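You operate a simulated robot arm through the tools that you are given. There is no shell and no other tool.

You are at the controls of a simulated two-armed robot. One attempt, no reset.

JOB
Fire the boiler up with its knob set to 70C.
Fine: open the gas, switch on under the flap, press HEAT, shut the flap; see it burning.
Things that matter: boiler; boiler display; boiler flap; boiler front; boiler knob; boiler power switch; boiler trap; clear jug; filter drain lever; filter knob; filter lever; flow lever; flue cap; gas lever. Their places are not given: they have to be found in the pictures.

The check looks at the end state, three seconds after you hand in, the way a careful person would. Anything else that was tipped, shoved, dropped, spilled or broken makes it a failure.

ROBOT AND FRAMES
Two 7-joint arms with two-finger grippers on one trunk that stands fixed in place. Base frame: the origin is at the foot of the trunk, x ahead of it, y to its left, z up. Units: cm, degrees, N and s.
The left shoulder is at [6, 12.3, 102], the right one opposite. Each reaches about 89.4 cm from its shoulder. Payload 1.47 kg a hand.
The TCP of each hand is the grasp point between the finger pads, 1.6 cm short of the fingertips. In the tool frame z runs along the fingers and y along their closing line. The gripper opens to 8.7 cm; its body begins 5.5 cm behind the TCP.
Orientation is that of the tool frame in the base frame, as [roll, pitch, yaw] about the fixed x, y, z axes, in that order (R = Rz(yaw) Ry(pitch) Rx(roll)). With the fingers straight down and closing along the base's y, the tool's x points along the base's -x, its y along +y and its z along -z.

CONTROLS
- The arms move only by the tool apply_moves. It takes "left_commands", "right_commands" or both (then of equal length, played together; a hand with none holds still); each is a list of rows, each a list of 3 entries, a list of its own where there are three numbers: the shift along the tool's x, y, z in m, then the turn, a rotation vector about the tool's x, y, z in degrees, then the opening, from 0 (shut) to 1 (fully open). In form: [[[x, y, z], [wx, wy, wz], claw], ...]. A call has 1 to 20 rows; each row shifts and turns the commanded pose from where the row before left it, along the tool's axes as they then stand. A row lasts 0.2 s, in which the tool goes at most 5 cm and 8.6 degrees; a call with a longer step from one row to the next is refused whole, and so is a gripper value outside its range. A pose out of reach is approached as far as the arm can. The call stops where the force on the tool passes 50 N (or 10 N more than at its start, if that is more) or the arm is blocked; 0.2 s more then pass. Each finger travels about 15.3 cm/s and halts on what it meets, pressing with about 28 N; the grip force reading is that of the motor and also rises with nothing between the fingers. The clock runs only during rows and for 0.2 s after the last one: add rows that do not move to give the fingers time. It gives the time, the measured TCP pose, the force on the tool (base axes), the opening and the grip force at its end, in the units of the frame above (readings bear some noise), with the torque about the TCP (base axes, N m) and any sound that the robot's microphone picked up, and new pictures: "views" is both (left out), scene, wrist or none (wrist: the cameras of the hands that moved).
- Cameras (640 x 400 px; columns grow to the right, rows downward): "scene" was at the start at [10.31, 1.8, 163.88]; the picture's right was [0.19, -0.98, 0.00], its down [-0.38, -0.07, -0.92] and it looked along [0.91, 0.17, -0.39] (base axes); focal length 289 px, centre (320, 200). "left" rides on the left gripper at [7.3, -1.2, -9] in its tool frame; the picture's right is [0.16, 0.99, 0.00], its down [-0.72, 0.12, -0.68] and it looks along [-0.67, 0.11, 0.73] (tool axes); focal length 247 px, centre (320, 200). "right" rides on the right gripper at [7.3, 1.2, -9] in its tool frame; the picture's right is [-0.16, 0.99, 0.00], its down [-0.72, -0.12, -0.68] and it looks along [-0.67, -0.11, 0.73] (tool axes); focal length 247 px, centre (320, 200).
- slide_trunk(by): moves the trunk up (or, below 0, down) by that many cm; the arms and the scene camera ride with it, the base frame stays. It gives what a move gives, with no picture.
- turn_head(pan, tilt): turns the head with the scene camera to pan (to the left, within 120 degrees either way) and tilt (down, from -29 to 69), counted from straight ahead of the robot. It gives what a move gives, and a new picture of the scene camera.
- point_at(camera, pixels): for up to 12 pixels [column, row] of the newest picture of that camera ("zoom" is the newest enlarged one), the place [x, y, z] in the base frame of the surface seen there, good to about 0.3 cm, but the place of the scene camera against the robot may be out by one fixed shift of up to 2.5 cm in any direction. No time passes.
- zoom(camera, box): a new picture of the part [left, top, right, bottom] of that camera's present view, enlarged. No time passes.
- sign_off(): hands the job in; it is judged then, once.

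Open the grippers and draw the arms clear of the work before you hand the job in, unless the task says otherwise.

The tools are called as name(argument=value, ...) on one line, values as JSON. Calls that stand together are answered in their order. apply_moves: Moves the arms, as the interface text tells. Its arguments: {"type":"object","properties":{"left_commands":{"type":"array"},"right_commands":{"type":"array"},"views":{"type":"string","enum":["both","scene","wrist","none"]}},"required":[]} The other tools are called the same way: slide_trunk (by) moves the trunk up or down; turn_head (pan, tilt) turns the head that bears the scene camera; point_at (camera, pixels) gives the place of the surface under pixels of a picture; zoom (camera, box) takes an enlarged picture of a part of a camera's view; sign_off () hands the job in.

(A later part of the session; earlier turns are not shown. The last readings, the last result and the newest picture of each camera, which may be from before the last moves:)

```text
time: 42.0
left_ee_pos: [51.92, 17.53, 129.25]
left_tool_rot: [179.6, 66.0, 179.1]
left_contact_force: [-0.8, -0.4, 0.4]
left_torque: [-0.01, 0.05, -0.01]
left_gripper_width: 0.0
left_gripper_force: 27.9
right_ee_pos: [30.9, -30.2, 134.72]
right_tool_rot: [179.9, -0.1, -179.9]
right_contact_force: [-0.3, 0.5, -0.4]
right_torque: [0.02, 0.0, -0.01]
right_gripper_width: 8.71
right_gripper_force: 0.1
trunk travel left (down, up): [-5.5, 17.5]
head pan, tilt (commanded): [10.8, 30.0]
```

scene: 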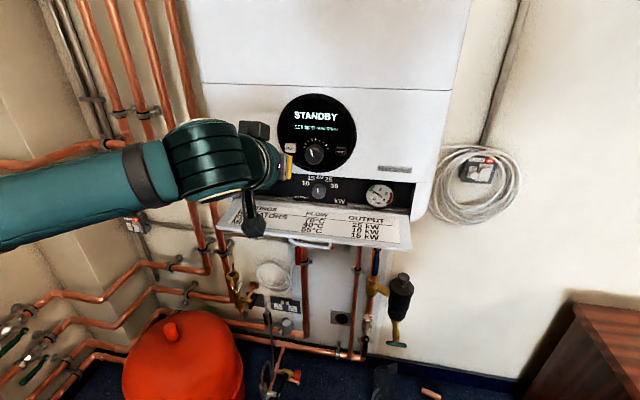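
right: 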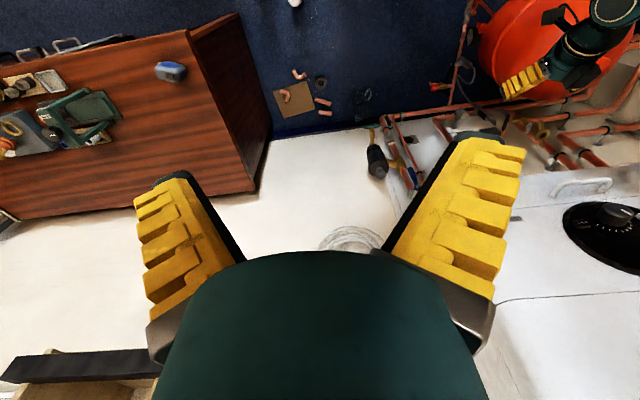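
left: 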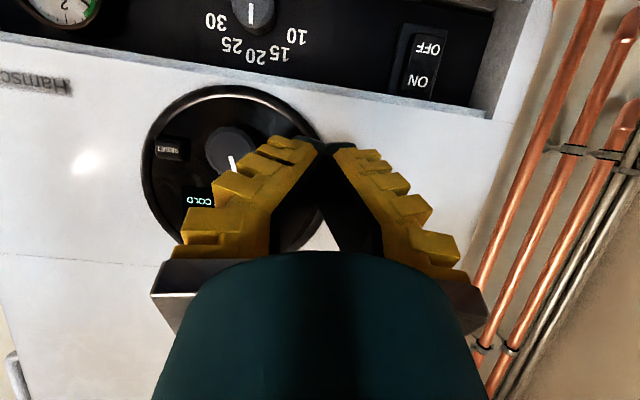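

Fingertips are in line with HEAT. I advance 4 cm, then look closely before pressing.

apply_moves(left_commands=[[[-0.0181, 0, 0.0357], [0, 0, 0], 0], [[0, 0, 0], [0, 0, 0], 0]], views="both")

zoom(camera="scene", box=[250, 90, 370, 190])

```text
time: 42.6
left_ee_pos: [55.75, 17.48, 129.35]
left_tool_rot: [179.4, 65.9, 178.8]
left_contact_force: [0.1, 0.7, -0.1]
left_torque: [0.01, -0.02, 0.01]
left_gripper_width: 0.0
left_gripper_force: 28.0
right_ee_pos: [30.82, -30.1, 134.87]
right_tool_rot: [180.0, 0.1, -180.0]
right_contact_force: [-0.3, 0.2, 0.8]
right_torque: [0.0, -0.03, 0.02]
right_gripper_width: 8.69
right_gripper_force: 0.0
trunk travel left (down, up): [-5.5, 17.5]
head pan, tilt (commanded): [10.8, 30.0]
```

scene: 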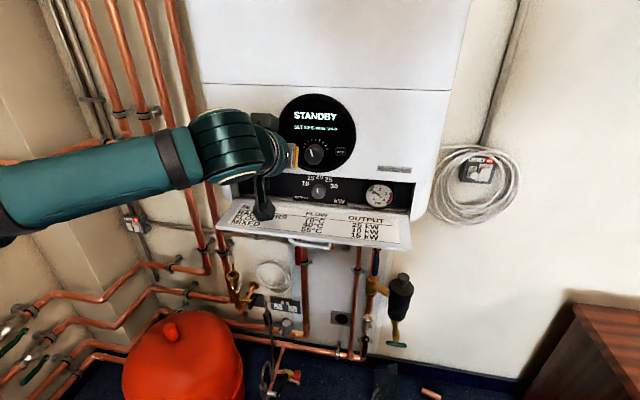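
left: 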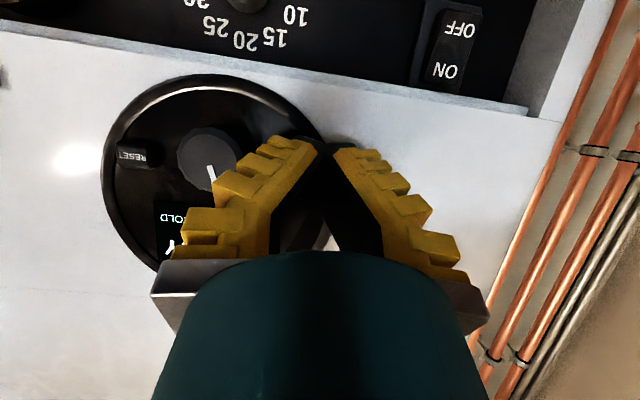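

```text
4.00 times, centred on (310, 140) of scene
```

zoom: 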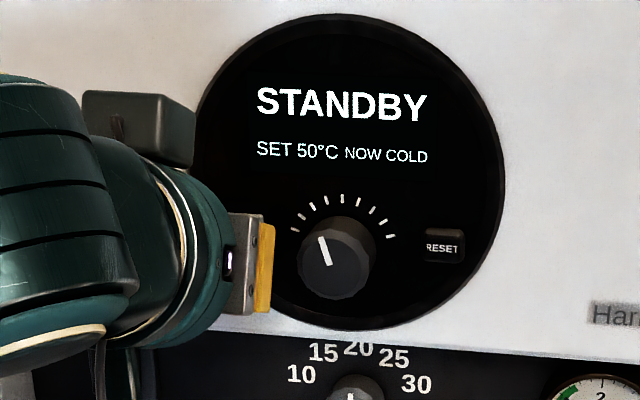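

Knob clearance is small but OK; I shift 0.2 cm left and press forward in small steps.

apply_moves(left_commands=[[[-0.00205, 0.002, 0.0046], [0, 0, 0], 0], [[-0.00205, 0, 0.0046], [0, 0, 0], 0], [[-0.0014, 0, 0.003], [0, 0, 0], 0]], views="both")

```text
time: 43.5
left_ee_pos: [57.26, 17.67, 129.37]
left_tool_rot: [179.4, 65.9, 178.8]
left_contact_force: [-1.6, -0.5, -0.5]
left_torque: [-0.01, 0.01, 0.01]
left_gripper_width: 0.0
left_gripper_force: 28.1
right_ee_pos: [30.84, -30.19, 134.92]
right_tool_rot: [180.0, 0.0, -180.0]
right_contact_force: [0.1, 0.4, 1.1]
right_torque: [0.01, -0.02, -0.02]
right_gripper_width: 8.71
right_gripper_force: 0.1
trunk travel left (down, up): [-5.5, 17.5]
head pan, tilt (commanded): [10.8, 30.0]
```

scene: 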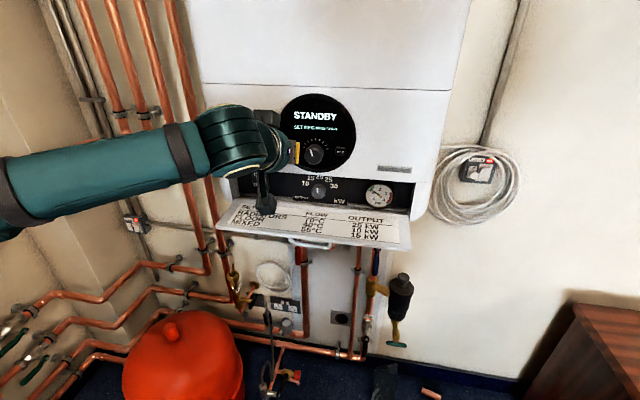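
left: 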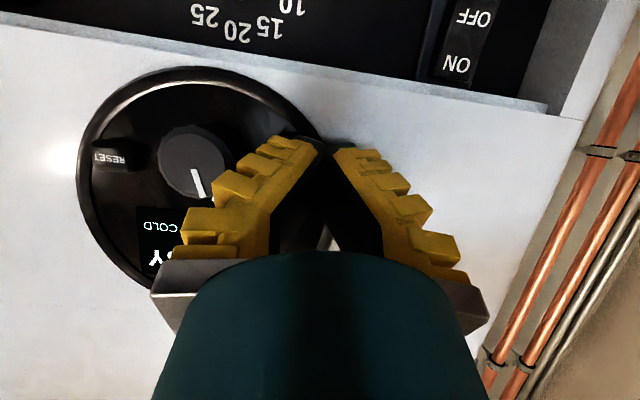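

Just about at contact. I continue in 0.3 cm steps.

apply_moves(left_commands=[[[-0.0013, 0, 0.0028], [0, 0, 0], 0], [[-0.0013, 0, 0.0028], [0, 0, 0], 0]], views="scene")

```text
time: 44.0
left_ee_pos: [57.69, 17.58, 129.36]
left_tool_rot: [179.4, 65.9, 178.8]
left_contact_force: [-13.9, 3.2, -3.0]
left_torque: [-0.06, -0.01, -0.1]
left_gripper_width: 0.02
left_gripper_force: 28.3
right_ee_pos: [30.6, -30.09, 134.93]
right_tool_rot: [180.0, 0.1, -179.9]
right_contact_force: [1.6, 0.7, -0.4]
right_torque: [-0.03, -0.01, 0.0]
right_gripper_width: 8.71
right_gripper_force: 0.0
trunk travel left (down, up): [-5.5, 17.5]
head pan, tilt (commanded): [10.8, 30.0]
heard: click
```

scene: 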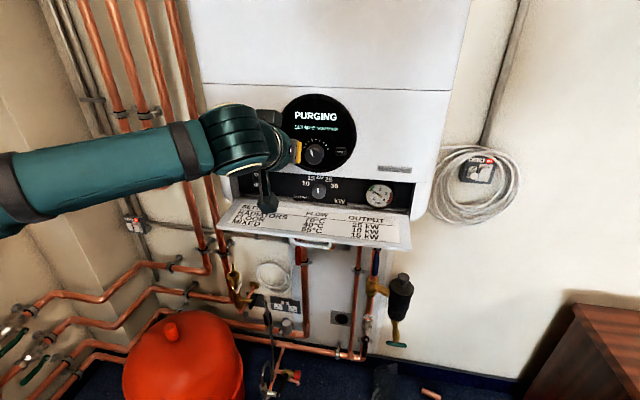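

A click was heard and the display now says PURGING. I back the hand off from the button.

apply_moves(left_commands=[[[0.0061, 0.002, -0.0137], [0, 0, 0], 0], [[0.0122, 0.002, -0.0274], [0, 0, 0], 0], [[0.0122, 0, -0.0274], [0, 0, 0], 0], [[0, 0, 0], [0, 0, 0], 0]], views="both")

zoom(camera="scene", box=[260, 85, 380, 205])

```text
time: 45.0
left_ee_pos: [50.37, 18.25, 129.41]
left_tool_rot: [179.4, 65.9, 178.8]
left_contact_force: [0.3, -0.7, -0.8]
left_torque: [-0.01, 0.02, 0.01]
left_gripper_width: 0.01
left_gripper_force: 28.3
right_ee_pos: [31.0, -30.25, 134.98]
right_tool_rot: [-180.0, 0.0, -179.9]
right_contact_force: [0.3, 0.3, 0.2]
right_torque: [0.0, 0.02, 0.01]
right_gripper_width: 8.68
right_gripper_force: 0.1
trunk travel left (down, up): [-5.5, 17.5]
head pan, tilt (commanded): [10.8, 30.0]
```

scene: 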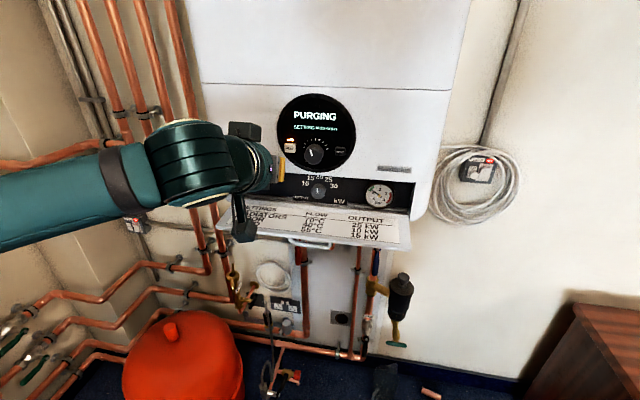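
left: 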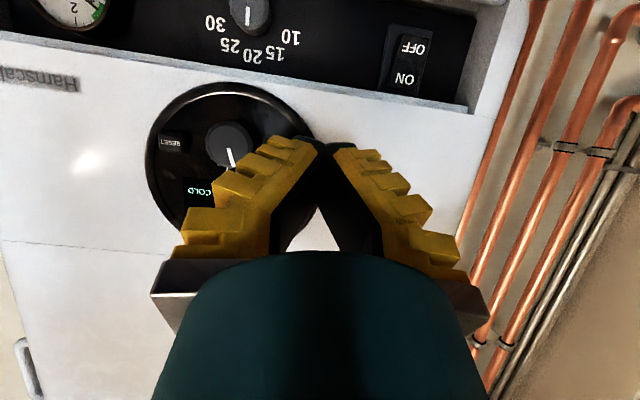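

```text
3.33 times, centred on (320, 145) of scene
```

zoom: 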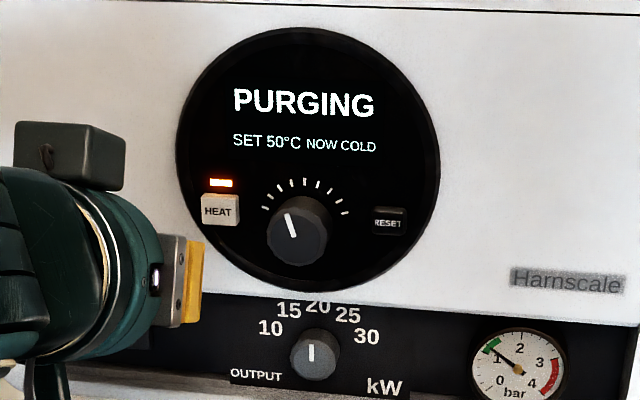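

HEAT is lit. For the knob I need level fingers rolled so they avoid the HEAT and RESET buttons: move in front of the knob (y 12.3), roll 60°, level out, and open to about 4.9 cm.

apply_moves(left_commands=[[[0, -0.0298, 0], [0, 0, 0], 0.2], [[0, -0.0298, 0], [0, 0, 0], 0.4], [[0, 0, 0], [0, 0, 8.57], 0.5], [[0, 0, 0], [0, 0, 8.57], 0.5], [[0, 0, 0], [0, 0, 8.57], 0.5], [[0, 0, 0], [0, 0, 8.57], 0.5], [[0, 0, 0], [0, 0, 8.57], 0.5], [[0, 0, 0], [0, 0, 8.57], 0.5], [[0, 0, 0], [0, 0, 8.57], 0.5], [[0, 0, 0], [-6.93, -4, 0], 0.5], [[0, 0, 0], [-6.93, -4, 0], 0.5], [[0, 0, 0], [-6.93, -4, 0], 0.5], [[0, 0, 0], [0, 0, 0], 0.5]], views="both")

```text
time: 47.9
left_ee_pos: [50.19, 12.11, 129.54]
left_tool_rot: [89.9, 29.8, 89.4]
left_contact_force: [0.2, -0.5, -0.7]
left_torque: [-0.02, -0.01, 0.02]
left_gripper_width: 4.9
left_gripper_force: 4.0
right_ee_pos: [30.91, -30.29, 134.9]
right_tool_rot: [180.0, 0.0, -179.9]
right_contact_force: [-0.5, -1.2, 0.5]
right_torque: [0.03, -0.02, 0.03]
right_gripper_width: 8.67
right_gripper_force: 0.0
trunk travel left (down, up): [-5.5, 17.5]
head pan, tilt (commanded): [10.8, 30.0]
```

scene: 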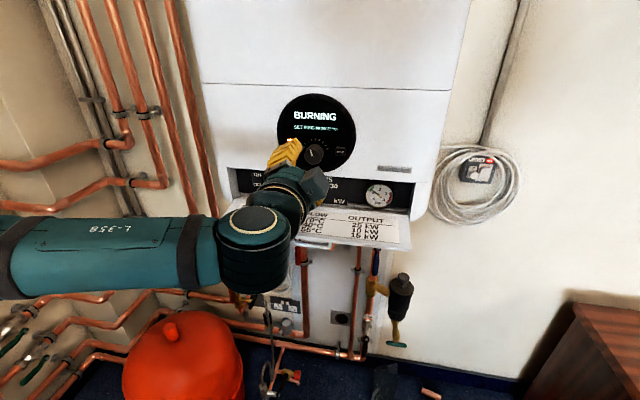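
left: 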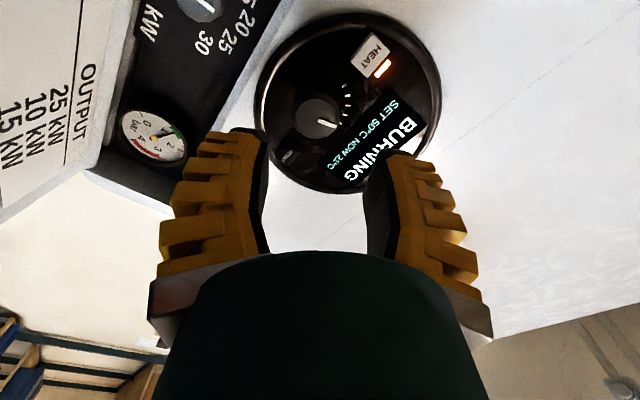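

The display says BURNING, SET 50°C. The hand is level at 60° roll. I measure the knob centre (about (318,118)) and surroundings in this view.

zoom(camera="left", box=[250, 20, 450, 200])

point_at(camera="left", pixels=[[316, 120], [298, 120], [338, 118], [316, 102], [316, 136], [372, 55], [290, 155], [270, 100], [350, 150], [385, 70], [318, 118]])

```text
2.22 times, centred on (350, 110) of left
```

zoom: 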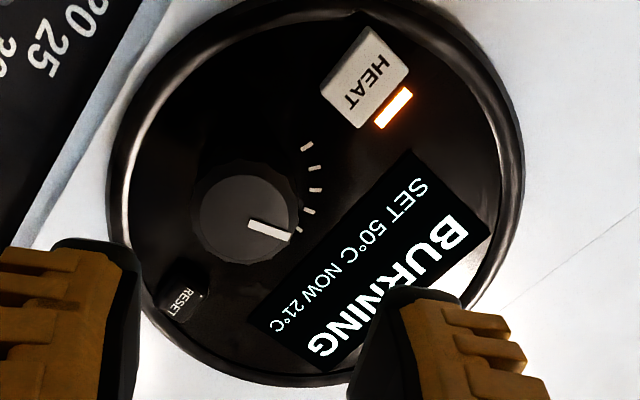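

```text
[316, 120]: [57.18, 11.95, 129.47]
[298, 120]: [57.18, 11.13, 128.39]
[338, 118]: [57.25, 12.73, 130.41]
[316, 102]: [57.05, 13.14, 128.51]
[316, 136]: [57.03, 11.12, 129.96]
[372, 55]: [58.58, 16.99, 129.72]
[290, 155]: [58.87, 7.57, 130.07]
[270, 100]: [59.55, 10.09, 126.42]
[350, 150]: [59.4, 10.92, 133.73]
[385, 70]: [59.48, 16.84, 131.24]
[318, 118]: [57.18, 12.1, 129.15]
```

Knob centre ≈ (57.15, 12.05, 129.35), radius ≈1.6 cm. I advance so the open fingers surround it (tips to x≈58.6, short of the panel at 59.4).

apply_moves(left_commands=[[[0.001, -0.0017, 0.034], [0, 0, 0], 0.5], [[0, 0, 0.033], [0, 0, 0], 0.5], [[0, 0, 0], [0, 0, 0], 0.5]], views="both")

zoom(camera="scene", box=[260, 85, 380, 205])

```text
time: 48.6
left_ee_pos: [57.07, 12.11, 129.23]
left_tool_rot: [90.1, 29.9, 89.4]
left_contact_force: [0.8, -0.1, 0.5]
left_torque: [0.01, -0.01, -0.01]
left_gripper_width: 4.9
left_gripper_force: 4.2
right_ee_pos: [30.85, -30.15, 134.79]
right_tool_rot: [-180.0, 0.0, -179.9]
right_contact_force: [0.2, -1.0, -0.2]
right_torque: [0.01, -0.01, 0.02]
right_gripper_width: 8.71
right_gripper_force: 0.0
trunk travel left (down, up): [-5.5, 17.5]
head pan, tilt (commanded): [10.8, 30.0]
```

scene: 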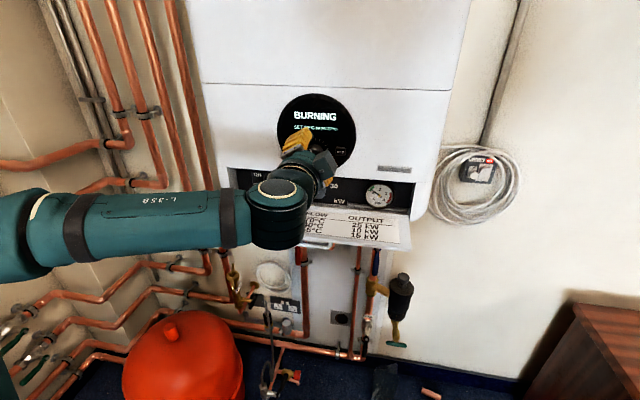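
left: 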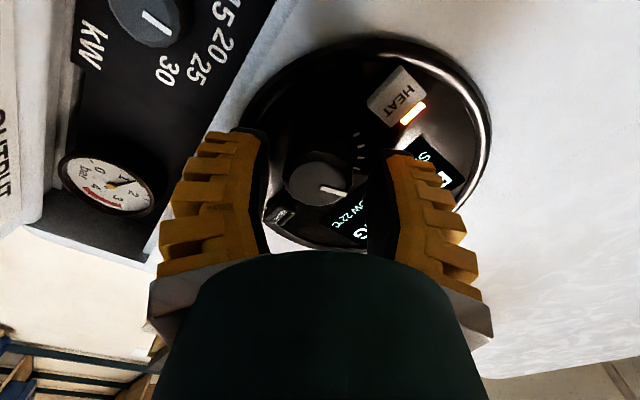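

```text
3.33 times, centred on (320, 145) of scene
```

zoom: 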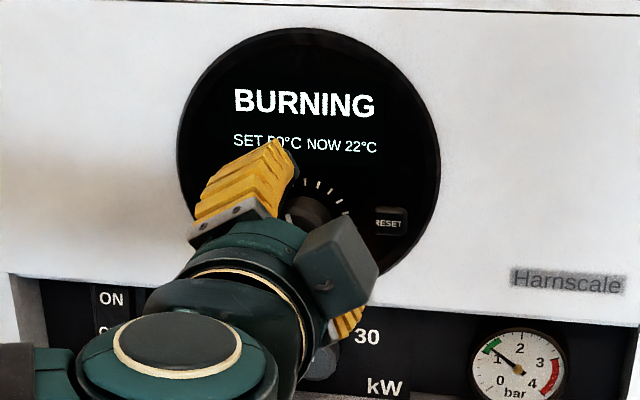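

The knob is centred between the fingers. I close on it.

apply_moves(left_commands=[[[0, 0, 0], [0, 0, 0], 0.3], [[0, 0, 0], [0, 0, 0], 0.25], [[0, 0, 0], [0, 0, 0], 0.25]], views="wrist")

```text
time: 49.5
left_ee_pos: [56.99, 12.06, 129.22]
left_tool_rot: [90.1, 29.8, 89.3]
left_contact_force: [0.2, -3.3, -2.8]
left_torque: [0.0, 0.01, -0.03]
left_gripper_width: 3.05
left_gripper_force: 6.6
right_ee_pos: [30.88, -30.25, 134.87]
right_tool_rot: [179.9, -0.1, -180.0]
right_contact_force: [-0.4, -0.1, 0.0]
right_torque: [0.01, -0.04, -0.02]
right_gripper_width: 8.73
right_gripper_force: 0.1
trunk travel left (down, up): [-5.5, 17.5]
head pan, tilt (commanded): [10.8, 30.0]
```

left: 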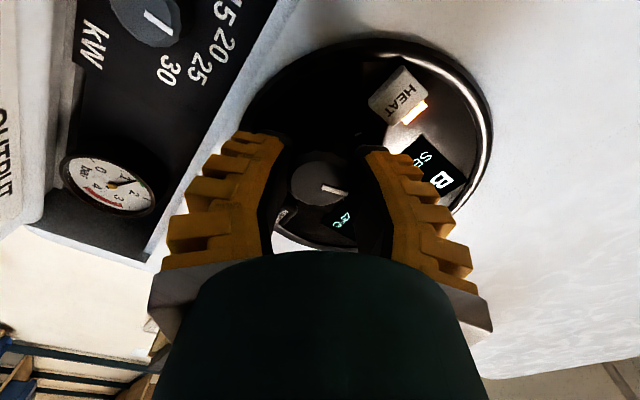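

Gripped gently (3.05 cm, 6.6 N). I turn +8° (clockwise from the front) once and read the display.

apply_moves(left_commands=[[[0, 0, 0], [0, 0, 8], 0.2], [[0, 0, 0], [0, 0, 0], 0.2]], views="both")

zoom(camera="scene", box=[260, 85, 380, 205])

```text
time: 50.0
left_ee_pos: [56.86, 12.03, 129.2]
left_tool_rot: [90.2, 21.8, 89.4]
left_contact_force: [-0.2, -2.6, -5.9]
left_torque: [-0.01, -0.02, -0.14]
left_gripper_width: 2.73
left_gripper_force: 30.1
right_ee_pos: [30.9, -30.19, 134.77]
right_tool_rot: [179.9, -0.1, -180.0]
right_contact_force: [1.0, 0.2, 0.3]
right_torque: [0.01, -0.01, -0.03]
right_gripper_width: 8.69
right_gripper_force: 0.1
trunk travel left (down, up): [-5.5, 17.5]
head pan, tilt (commanded): [10.8, 30.0]
```

scene: 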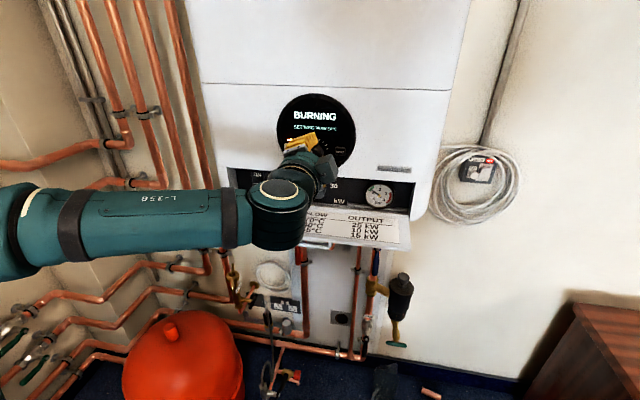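
left: 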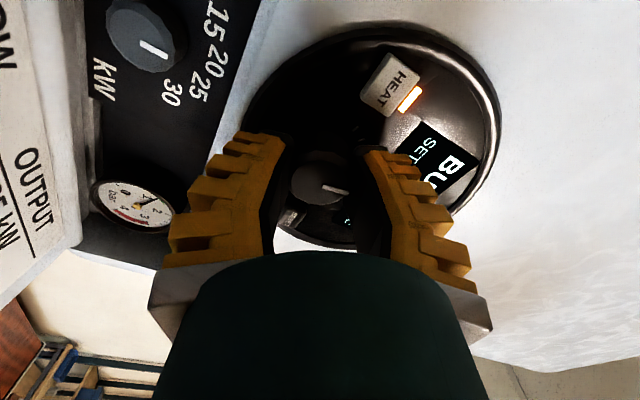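

```text
3.33 times, centred on (320, 145) of scene
```

zoom: 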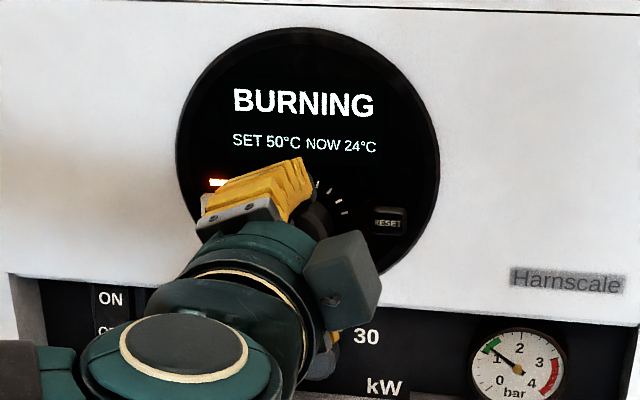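

Display still says 50°C. I turn another 8° with the firmer grip and compare.

apply_moves(left_commands=[[[0, 0, 0], [0, 0, 8], 0.2], [[0, 0, 0], [0, 0, 0], 0.2]], views="both")

zoom(camera="scene", box=[260, 85, 380, 205])

zoom(camera="left", box=[250, 20, 450, 260])

```text
time: 50.6
left_ee_pos: [56.92, 12.03, 129.0]
left_tool_rot: [90.1, 13.8, 89.3]
left_contact_force: [-1.2, -5.7, -8.3]
left_torque: [0.04, 0.08, -0.08]
left_gripper_width: 2.67
left_gripper_force: 30.3
right_ee_pos: [31.01, -30.25, 134.93]
right_tool_rot: [179.9, -0.1, -179.9]
right_contact_force: [0.5, -0.3, -0.3]
right_torque: [0.0, 0.0, 0.03]
right_gripper_width: 8.71
right_gripper_force: 0.1
trunk travel left (down, up): [-5.5, 17.5]
head pan, tilt (commanded): [10.8, 30.0]
```

scene: 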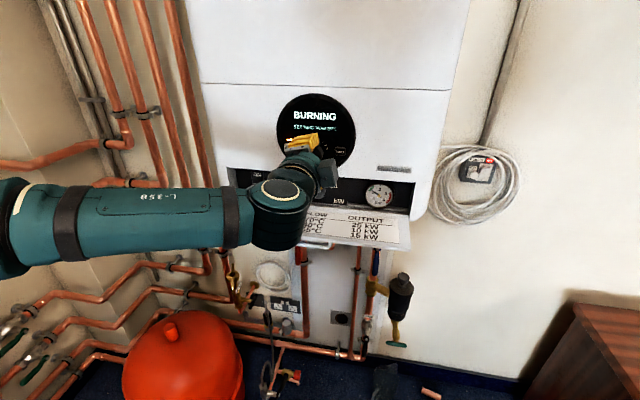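
left: 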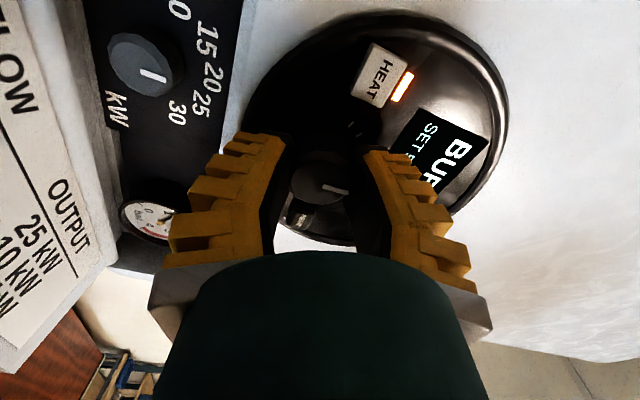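

```text
3.33 times, centred on (320, 145) of scene
```

zoom: 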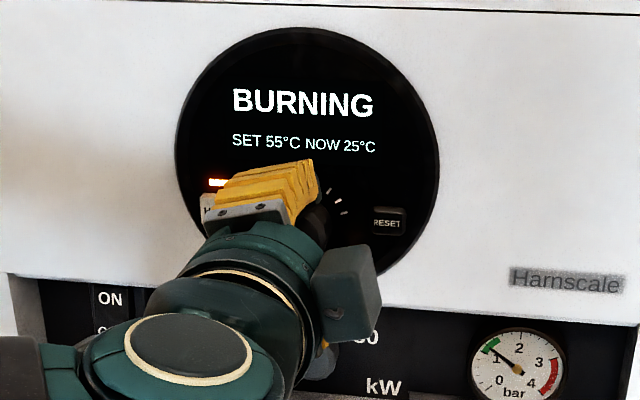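

```text
1.67 times, centred on (350, 140) of left
```

zoom: 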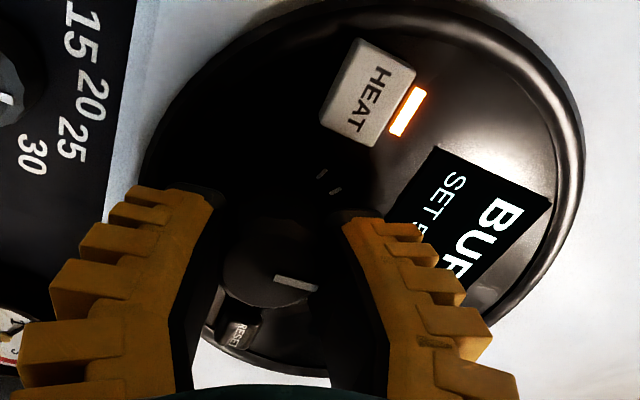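

Now SET 55°C after about 16°, so ~15° per 5°C; I need roughly 45° more. I turn 3 × 8° and check.

apply_moves(left_commands=[[[0, 0, 0], [0, 0, 8], 0.2], [[0, 0, 0], [0, 0, 8], 0.2], [[0, 0, 0], [0, 0, 8], 0.2], [[0, 0, 0], [0, 0, 0], 0.2]], views="both")

zoom(camera="scene", box=[260, 85, 380, 205])

```text
time: 51.6
left_ee_pos: [56.95, 12.09, 129.22]
left_tool_rot: [90.1, -10.3, 89.3]
left_contact_force: [-5.5, -5.8, -14.5]
left_torque: [-0.01, 0.21, -0.08]
left_gripper_width: 2.61
left_gripper_force: 29.8
right_ee_pos: [30.9, -30.25, 134.82]
right_tool_rot: [179.9, 0.1, -179.9]
right_contact_force: [0.1, -0.5, -0.2]
right_torque: [-0.03, 0.0, 0.01]
right_gripper_width: 8.69
right_gripper_force: 0.2
trunk travel left (down, up): [-5.5, 17.5]
head pan, tilt (commanded): [10.8, 30.0]
```

scene: 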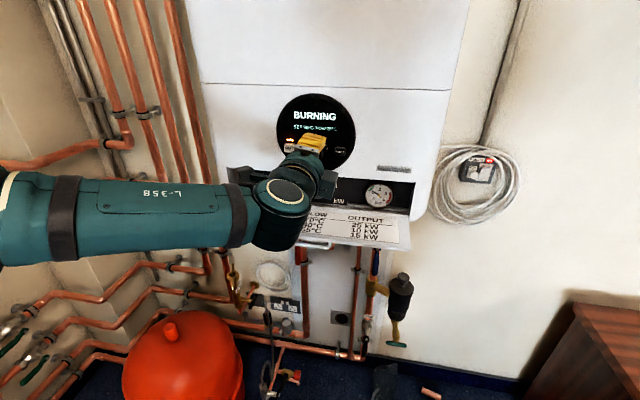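
left: 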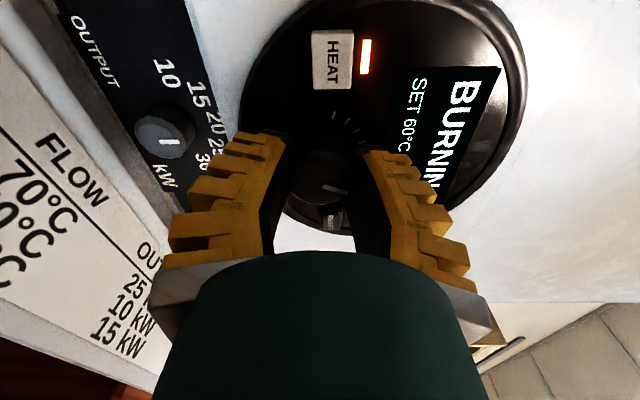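

```text
3.33 times, centred on (320, 145) of scene
```

zoom: 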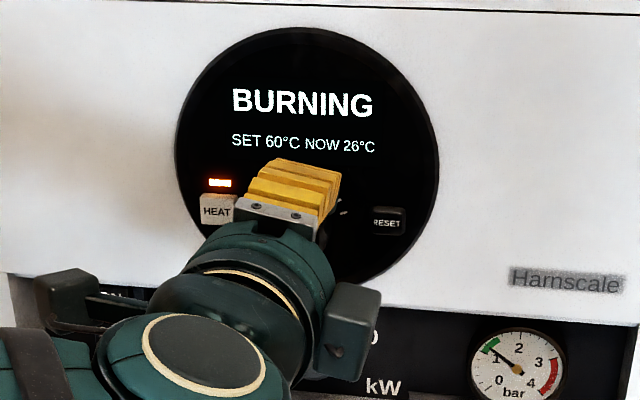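

SET 60°C now. I zoom the wrist view to check the pointer against the fingers (possible slip).

zoom(camera="left", box=[250, 90, 400, 260])

```text
2.35 times, centred on (325, 175) of left
```

zoom: 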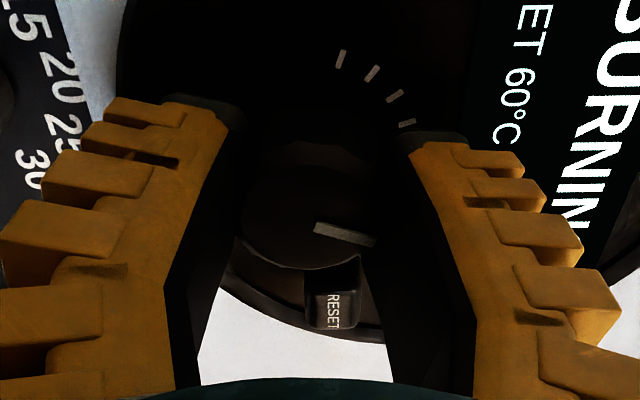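

The pointer stays fixed relative to the fingers, so the knob turns with the hand. I turn two more 8° steps.

apply_moves(left_commands=[[[0, 0, 0], [0, 0, 8], 0.2], [[0, 0, 0], [0, 0, 8], 0.2], [[0, 0, 0], [0, 0, 0], 0.2]], views="both")

zoom(camera="scene", box=[260, 85, 380, 205])

```text
time: 52.5
left_ee_pos: [57.0, 11.98, 129.28]
left_tool_rot: [90.2, -26.5, 89.2]
left_contact_force: [-7.5, -8.1, -18.3]
left_torque: [-0.01, 0.37, -0.1]
left_gripper_width: 2.57
left_gripper_force: 30.6
right_ee_pos: [30.95, -30.22, 134.84]
right_tool_rot: [179.9, 0.0, -179.8]
right_contact_force: [-0.7, 1.0, -0.2]
right_torque: [0.01, 0.05, 0.01]
right_gripper_width: 8.72
right_gripper_force: 0.0
trunk travel left (down, up): [-5.5, 17.5]
head pan, tilt (commanded): [10.8, 30.0]
```

scene: 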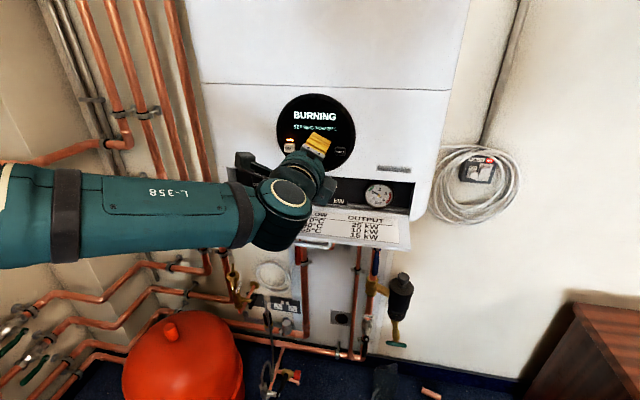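
left: 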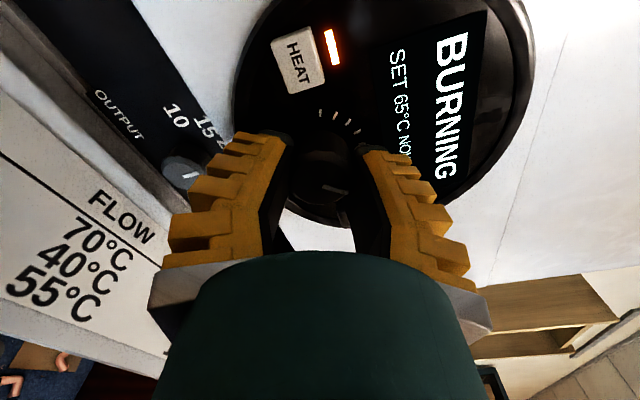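

```text
3.33 times, centred on (320, 145) of scene
```

zoom: 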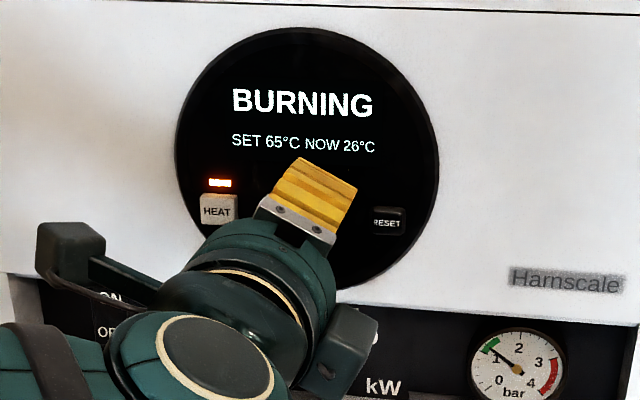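

SET 65°C. One more 8° step, then check.

apply_moves(left_commands=[[[0, 0, 0], [0, 0, 8], 0.2], [[0, 0, 0], [0, 0, 0], 0.2]], views="both")

zoom(camera="scene", box=[260, 85, 380, 205])

```text
time: 53.0
left_ee_pos: [56.99, 11.99, 129.24]
left_tool_rot: [90.2, -34.2, 89.2]
left_contact_force: [-6.2, -5.6, -19.4]
left_torque: [0.01, 0.32, -0.11]
left_gripper_width: 2.57
left_gripper_force: 29.9
right_ee_pos: [31.06, -30.18, 134.88]
right_tool_rot: [180.0, 0.0, -179.9]
right_contact_force: [-0.1, -1.5, 0.0]
right_torque: [-0.02, 0.02, 0.02]
right_gripper_width: 8.7
right_gripper_force: 0.1
trunk travel left (down, up): [-5.5, 17.5]
head pan, tilt (commanded): [10.8, 30.0]
```

scene: 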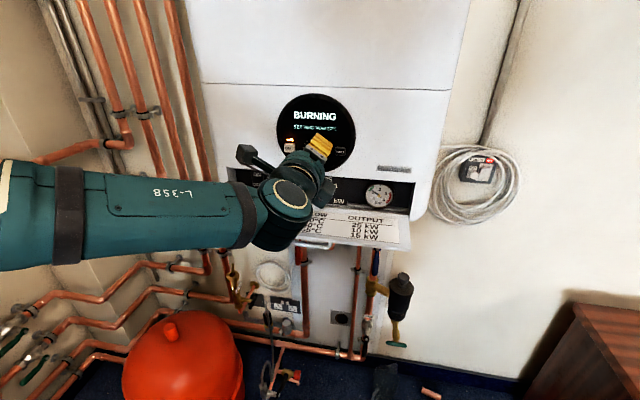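
left: 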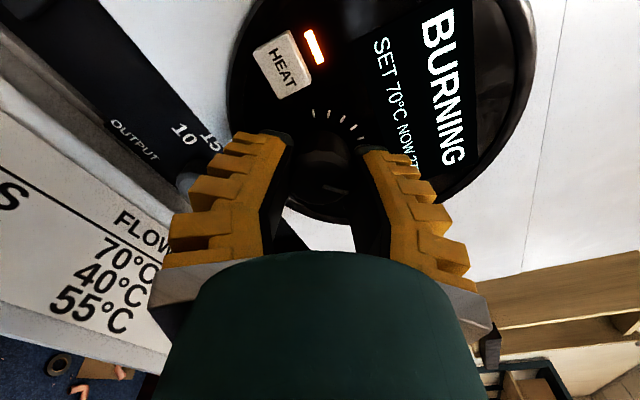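

```text
3.33 times, centred on (320, 145) of scene
```

zoom: 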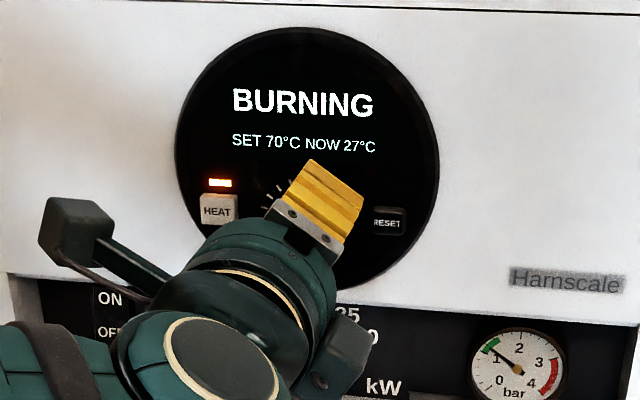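

SET 70°C. I just crossed into it, so I add 4° to sit nearer the tick's centre and check it still reads 70.

apply_moves(left_commands=[[[0, 0, 0], [0, 0, 4], 0.2], [[0, 0, 0], [0, 0, 0], 0.2]], views="none")

zoom(camera="scene", box=[260, 85, 380, 205])

zoom(camera="left", box=[250, 60, 400, 240])

```text
time: 53.6
left_ee_pos: [56.88, 11.9, 129.14]
left_tool_rot: [90.3, -38.3, 89.1]
left_contact_force: [-8.4, -5.8, -19.4]
left_torque: [0.01, 0.34, -0.02]
left_gripper_width: 2.56
left_gripper_force: 30.3
right_ee_pos: [30.86, -30.27, 135.01]
right_tool_rot: [179.9, -0.1, -179.9]
right_contact_force: [-0.1, 0.4, -0.4]
right_torque: [0.0, 0.01, -0.03]
right_gripper_width: 8.69
right_gripper_force: 0.1
trunk travel left (down, up): [-5.5, 17.5]
head pan, tilt (commanded): [10.8, 30.0]
```

```text
3.33 times, centred on (320, 145) of scene
```

zoom: 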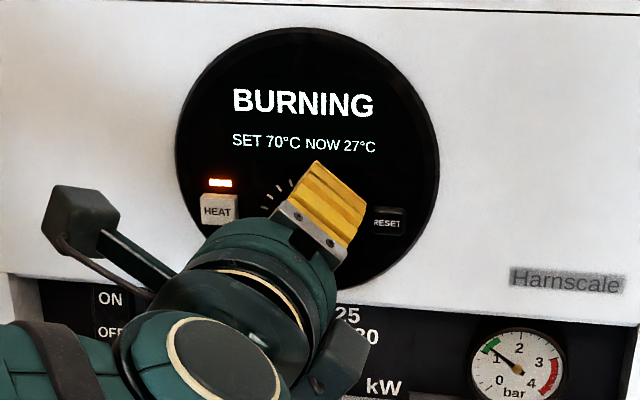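

```text
2.22 times, centred on (325, 150) of left
```

zoom: 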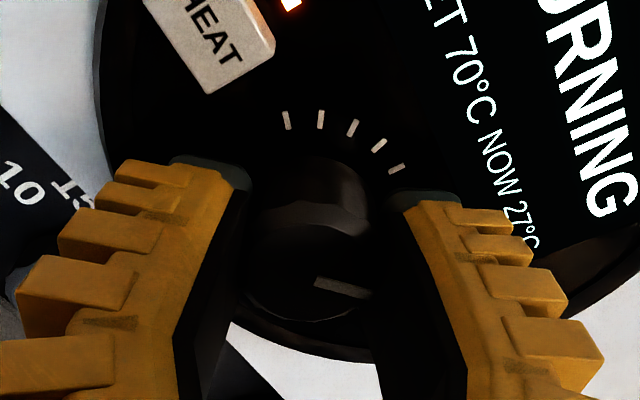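

Still 70°C. I open the fingers and retreat straight back to look at the pointer.

apply_moves(left_commands=[[[0, 0, 0], [0, 0, 0], 0.5], [[0, 0, 0], [0, 0, 0], 0.5], [[0, 0, -0.03], [0, 0, 0], 0.5], [[0, 0, -0.035], [0, 0, 0], 0.5], [[0, 0, 0], [0, 0, 0], 0.5]], views="both")

zoom(camera="scene", box=[260, 85, 380, 205])

zoom(camera="left", box=[230, 0, 430, 200])

```text
time: 54.9
left_ee_pos: [50.5, 12.29, 129.43]
left_tool_rot: [90.2, -38.2, 89.3]
left_contact_force: [0.2, -0.4, -0.5]
left_torque: [0.0, -0.03, 0.0]
left_gripper_width: 4.92
left_gripper_force: 4.0
right_ee_pos: [30.79, -30.12, 134.92]
right_tool_rot: [180.0, 0.1, -179.9]
right_contact_force: [-0.1, 0.7, 0.8]
right_torque: [0.02, 0.01, 0.01]
right_gripper_width: 8.72
right_gripper_force: 0.0
trunk travel left (down, up): [-5.5, 17.5]
head pan, tilt (commanded): [10.8, 30.0]
```

scene: 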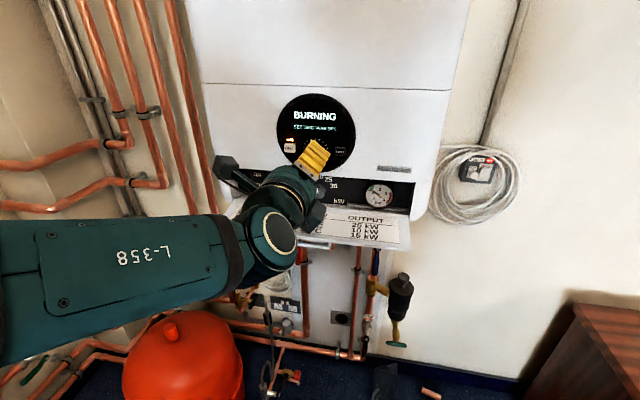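
left: 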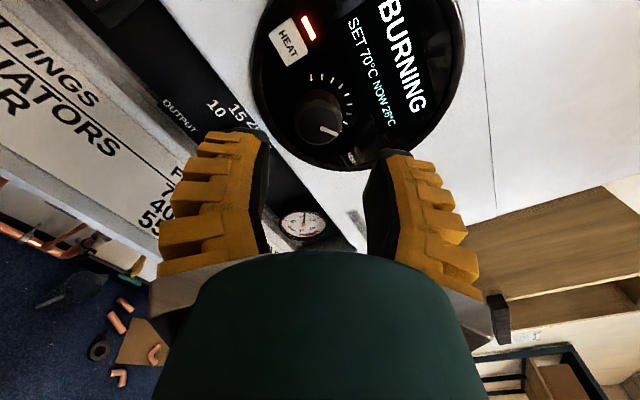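

```text
3.33 times, centred on (320, 145) of scene
```

zoom: 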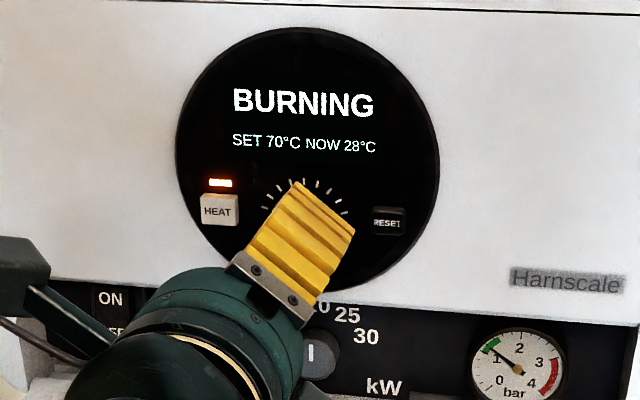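

```text
2.00 times, centred on (330, 100) of left
```

zoom: 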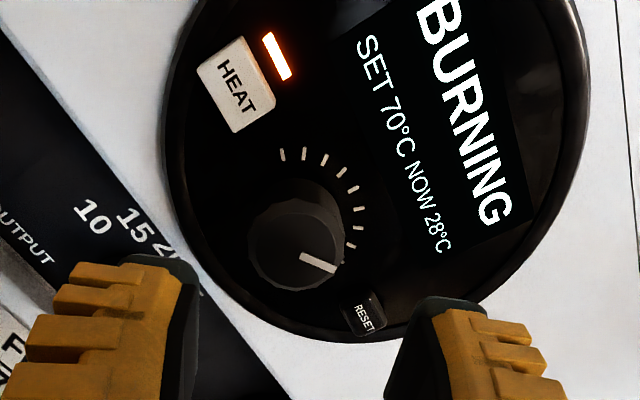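

Display: BURNING, SET 70°C, NOW 28°C. I zoom in on the knob's ticks and pointer for a check.

zoom(camera="left", box=[275, 60, 375, 160])

```text
4.00 times, centred on (325, 110) of left
```

zoom: 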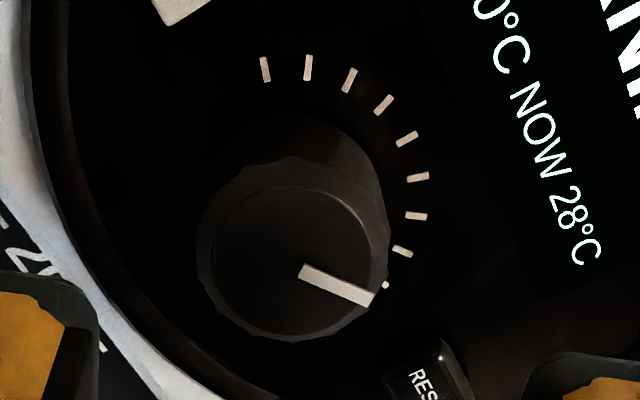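

The pointer sits near the 8th tick (70); I zoom further to compare their directions.

zoom(camera="left", box=[310, 95, 360, 145])

```text
8.00 times, centred on (335, 120) of left
```

zoom: 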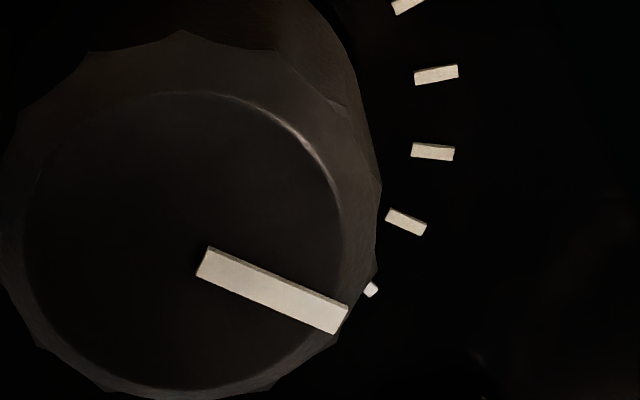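

Pointer (slope ≈23°) and the 70 tick (≈24°) agree, so the knob is right on 70. Now for shutting the flap: first roll back to vertical closing, close the fingers, and move left to y≈24.5 at a safe distance in front.

apply_moves(left_commands=[[[0, 0, 0], [0, 0, -7.7], 0.3], [[0, 0, 0], [0, 0, -7.7], 0], [[0, 0, 0], [0, 0, -7.7], 0], [[0, 0, 0], [0, 0, -7.7], 0], [[0, 0, 0], [0, 0, -7.4], 0], [[0.04, 0, -0.008], [0, 0, 0], 0], [[0.041, 0, -0.008], [0, 0, 0], 0], [[0.041, 0, -0.009], [0, 0, 0], 0], [[0, 0, 0], [0, 0, 0], 0]], views="both")

```text
time: 56.9
left_ee_pos: [48.2, 24.45, 129.2]
left_tool_rot: [90.1, -0.2, 89.4]
left_contact_force: [0.0, 0.8, 0.7]
left_torque: [-0.01, 0.01, -0.01]
left_gripper_width: 0.0
left_gripper_force: 28.2
right_ee_pos: [30.83, -30.19, 134.79]
right_tool_rot: [179.9, 0.1, -179.9]
right_contact_force: [0.1, -1.0, 0.6]
right_torque: [0.03, -0.02, 0.0]
right_gripper_width: 8.67
right_gripper_force: 0.1
trunk travel left (down, up): [-5.5, 17.5]
head pan, tilt (commanded): [10.8, 30.0]
```

scene: 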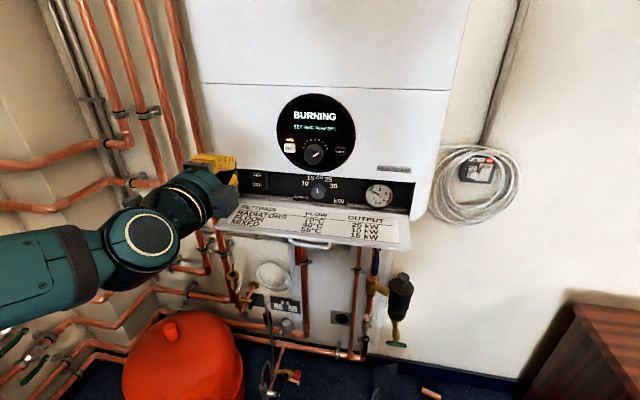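
left: 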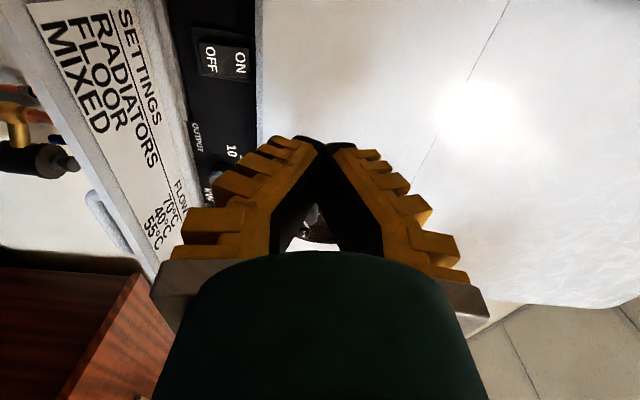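

Hand is at (48.2, 24.5, 129.2), level. I measure the open flap's outer edge in this view.

point_at(camera="left", pixels=[[35, 20], [60, 100], [90, 170], [120, 220], [148, 270], [180, 110], [170, 60], [110, 215]])

slide_trunk(by=-5.5)

```text
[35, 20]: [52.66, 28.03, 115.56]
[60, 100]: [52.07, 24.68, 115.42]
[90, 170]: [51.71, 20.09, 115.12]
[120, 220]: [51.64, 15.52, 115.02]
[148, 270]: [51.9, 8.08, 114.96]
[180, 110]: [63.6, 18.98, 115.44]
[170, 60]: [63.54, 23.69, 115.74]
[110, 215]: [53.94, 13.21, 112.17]
```

```text
time: 57.8
left_ee_pos: [48.06, 24.45, 123.74]
left_tool_rot: [90.0, 0.0, 89.5]
left_contact_force: [0.0, 0.1, 0.1]
left_torque: [-0.01, 0.0, -0.02]
left_gripper_width: 0.01
left_gripper_force: 28.3
right_ee_pos: [30.81, -30.19, 129.42]
right_tool_rot: [-179.9, 0.0, -180.0]
right_contact_force: [-0.3, 0.5, -0.4]
right_torque: [0.0, -0.05, -0.01]
right_gripper_width: 8.66
right_gripper_force: 0.0
trunk travel left (down, up): [0.0, 23.0]
head pan, tilt (commanded): [10.8, 30.0]
```

Flap outer edge: x≈51.7, z≈115. With the trunk lowered, I back up slightly and begin descending in front of the edge, checking x stays below ~49.5.

apply_moves(left_commands=[[[0, -0.02, -0.01], [0, 0, 0], 0], [[0, -0.02, 0], [0, 0, 0], 0]], views="none")

```text
time: 58.4
left_ee_pos: [47.06, 24.48, 119.66]
left_tool_rot: [90.2, 0.0, 89.3]
left_contact_force: [0.4, -1.1, -0.1]
left_torque: [0.01, -0.04, -0.02]
left_gripper_width: 0.04
left_gripper_force: 28.2
right_ee_pos: [30.88, -30.13, 129.38]
right_tool_rot: [-180.0, 0.1, -179.9]
right_contact_force: [-0.3, -0.6, -1.2]
right_torque: [0.02, 0.02, 0.02]
right_gripper_width: 8.69
right_gripper_force: 0.0
trunk travel left (down, up): [0.0, 23.0]
head pan, tilt (commanded): [10.8, 30.0]
```

Tracking well at x=47.06. I continue down to about z=110.

apply_moves(left_commands=[[[0, -0.033, 0], [0, 0, 0], 0], [[0, -0.033, 0], [0, 0, 0], 0], [[0, -0.033, 0], [0, 0, 0], 0], [[0, 0, 0], [0, 0, 0], 0]], views="both")

```text
time: 59.4
left_ee_pos: [49.41, 25.01, 110.76]
left_tool_rot: [90.2, -0.1, 89.3]
left_contact_force: [-0.1, -0.2, -0.1]
left_torque: [0.01, 0.01, 0.01]
left_gripper_width: 0.03
left_gripper_force: 28.0
left hand out of reach, approached as far as the arm can: row 2, 3
right_ee_pos: [30.7, -30.24, 129.34]
right_tool_rot: [179.8, -0.1, -179.9]
right_contact_force: [0.3, -0.2, 0.5]
right_torque: [0.02, 0.04, 0.02]
right_gripper_width: 8.71
right_gripper_force: 0.1
trunk travel left (down, up): [0.0, 23.0]
head pan, tilt (commanded): [10.8, 30.0]
```

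scene: 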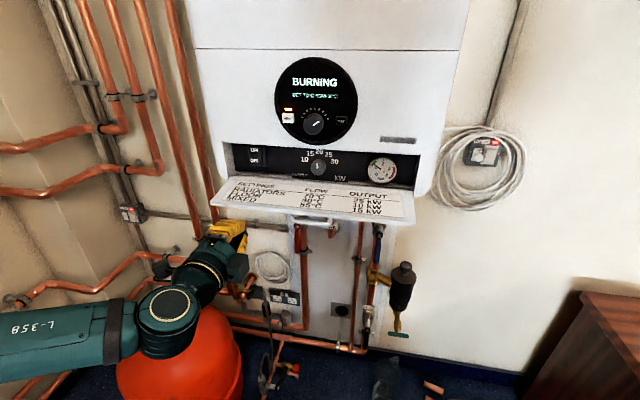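
left: 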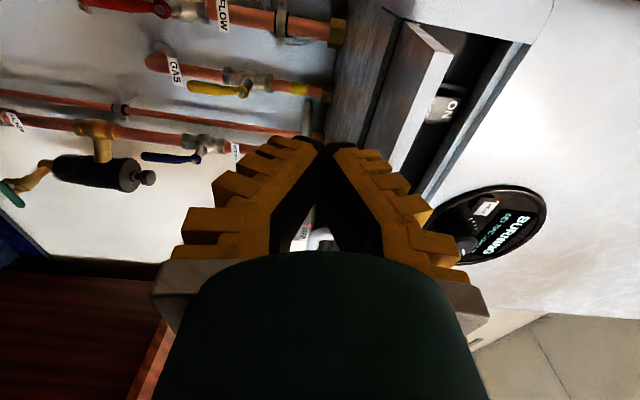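

The closed fingers are below the flap's left part (y=25, clear of the handle). I move forward 3 cm under the flap's edge, then raise in small steps to lift it.

apply_moves(left_commands=[[[0, 0, 0.03], [0, 0, 0], 0], [[0, 0.015, 0], [0, 0, 0], 0], [[0, 0.015, 0], [0, 0, 0], 0]], views="both")

```text
time: 60.2
left_ee_pos: [52.45, 25.09, 113.87]
left_tool_rot: [90.1, -0.2, 89.5]
left_contact_force: [0.4, -0.6, -1.1]
left_torque: [-0.03, 0.03, -0.02]
left_gripper_width: 0.0
left_gripper_force: 28.0
right_ee_pos: [30.96, -30.2, 129.37]
right_tool_rot: [-180.0, 0.0, -179.9]
right_contact_force: [-0.9, 0.5, -1.0]
right_torque: [0.03, 0.03, 0.02]
right_gripper_width: 8.73
right_gripper_force: 0.0
trunk travel left (down, up): [0.0, 23.0]
head pan, tilt (commanded): [10.8, 30.0]
```

scene: 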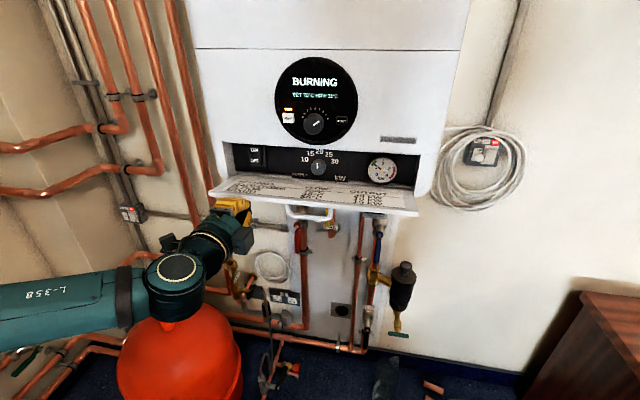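
left: 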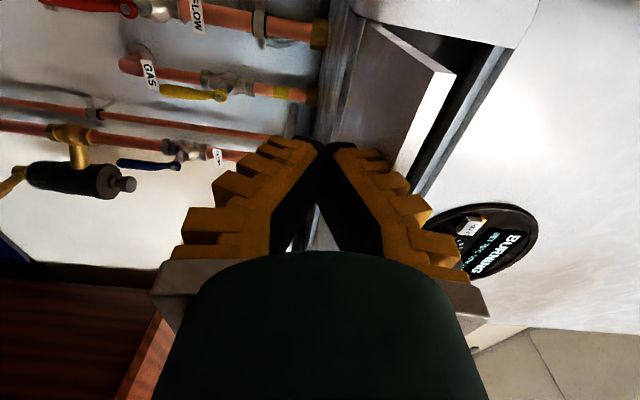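

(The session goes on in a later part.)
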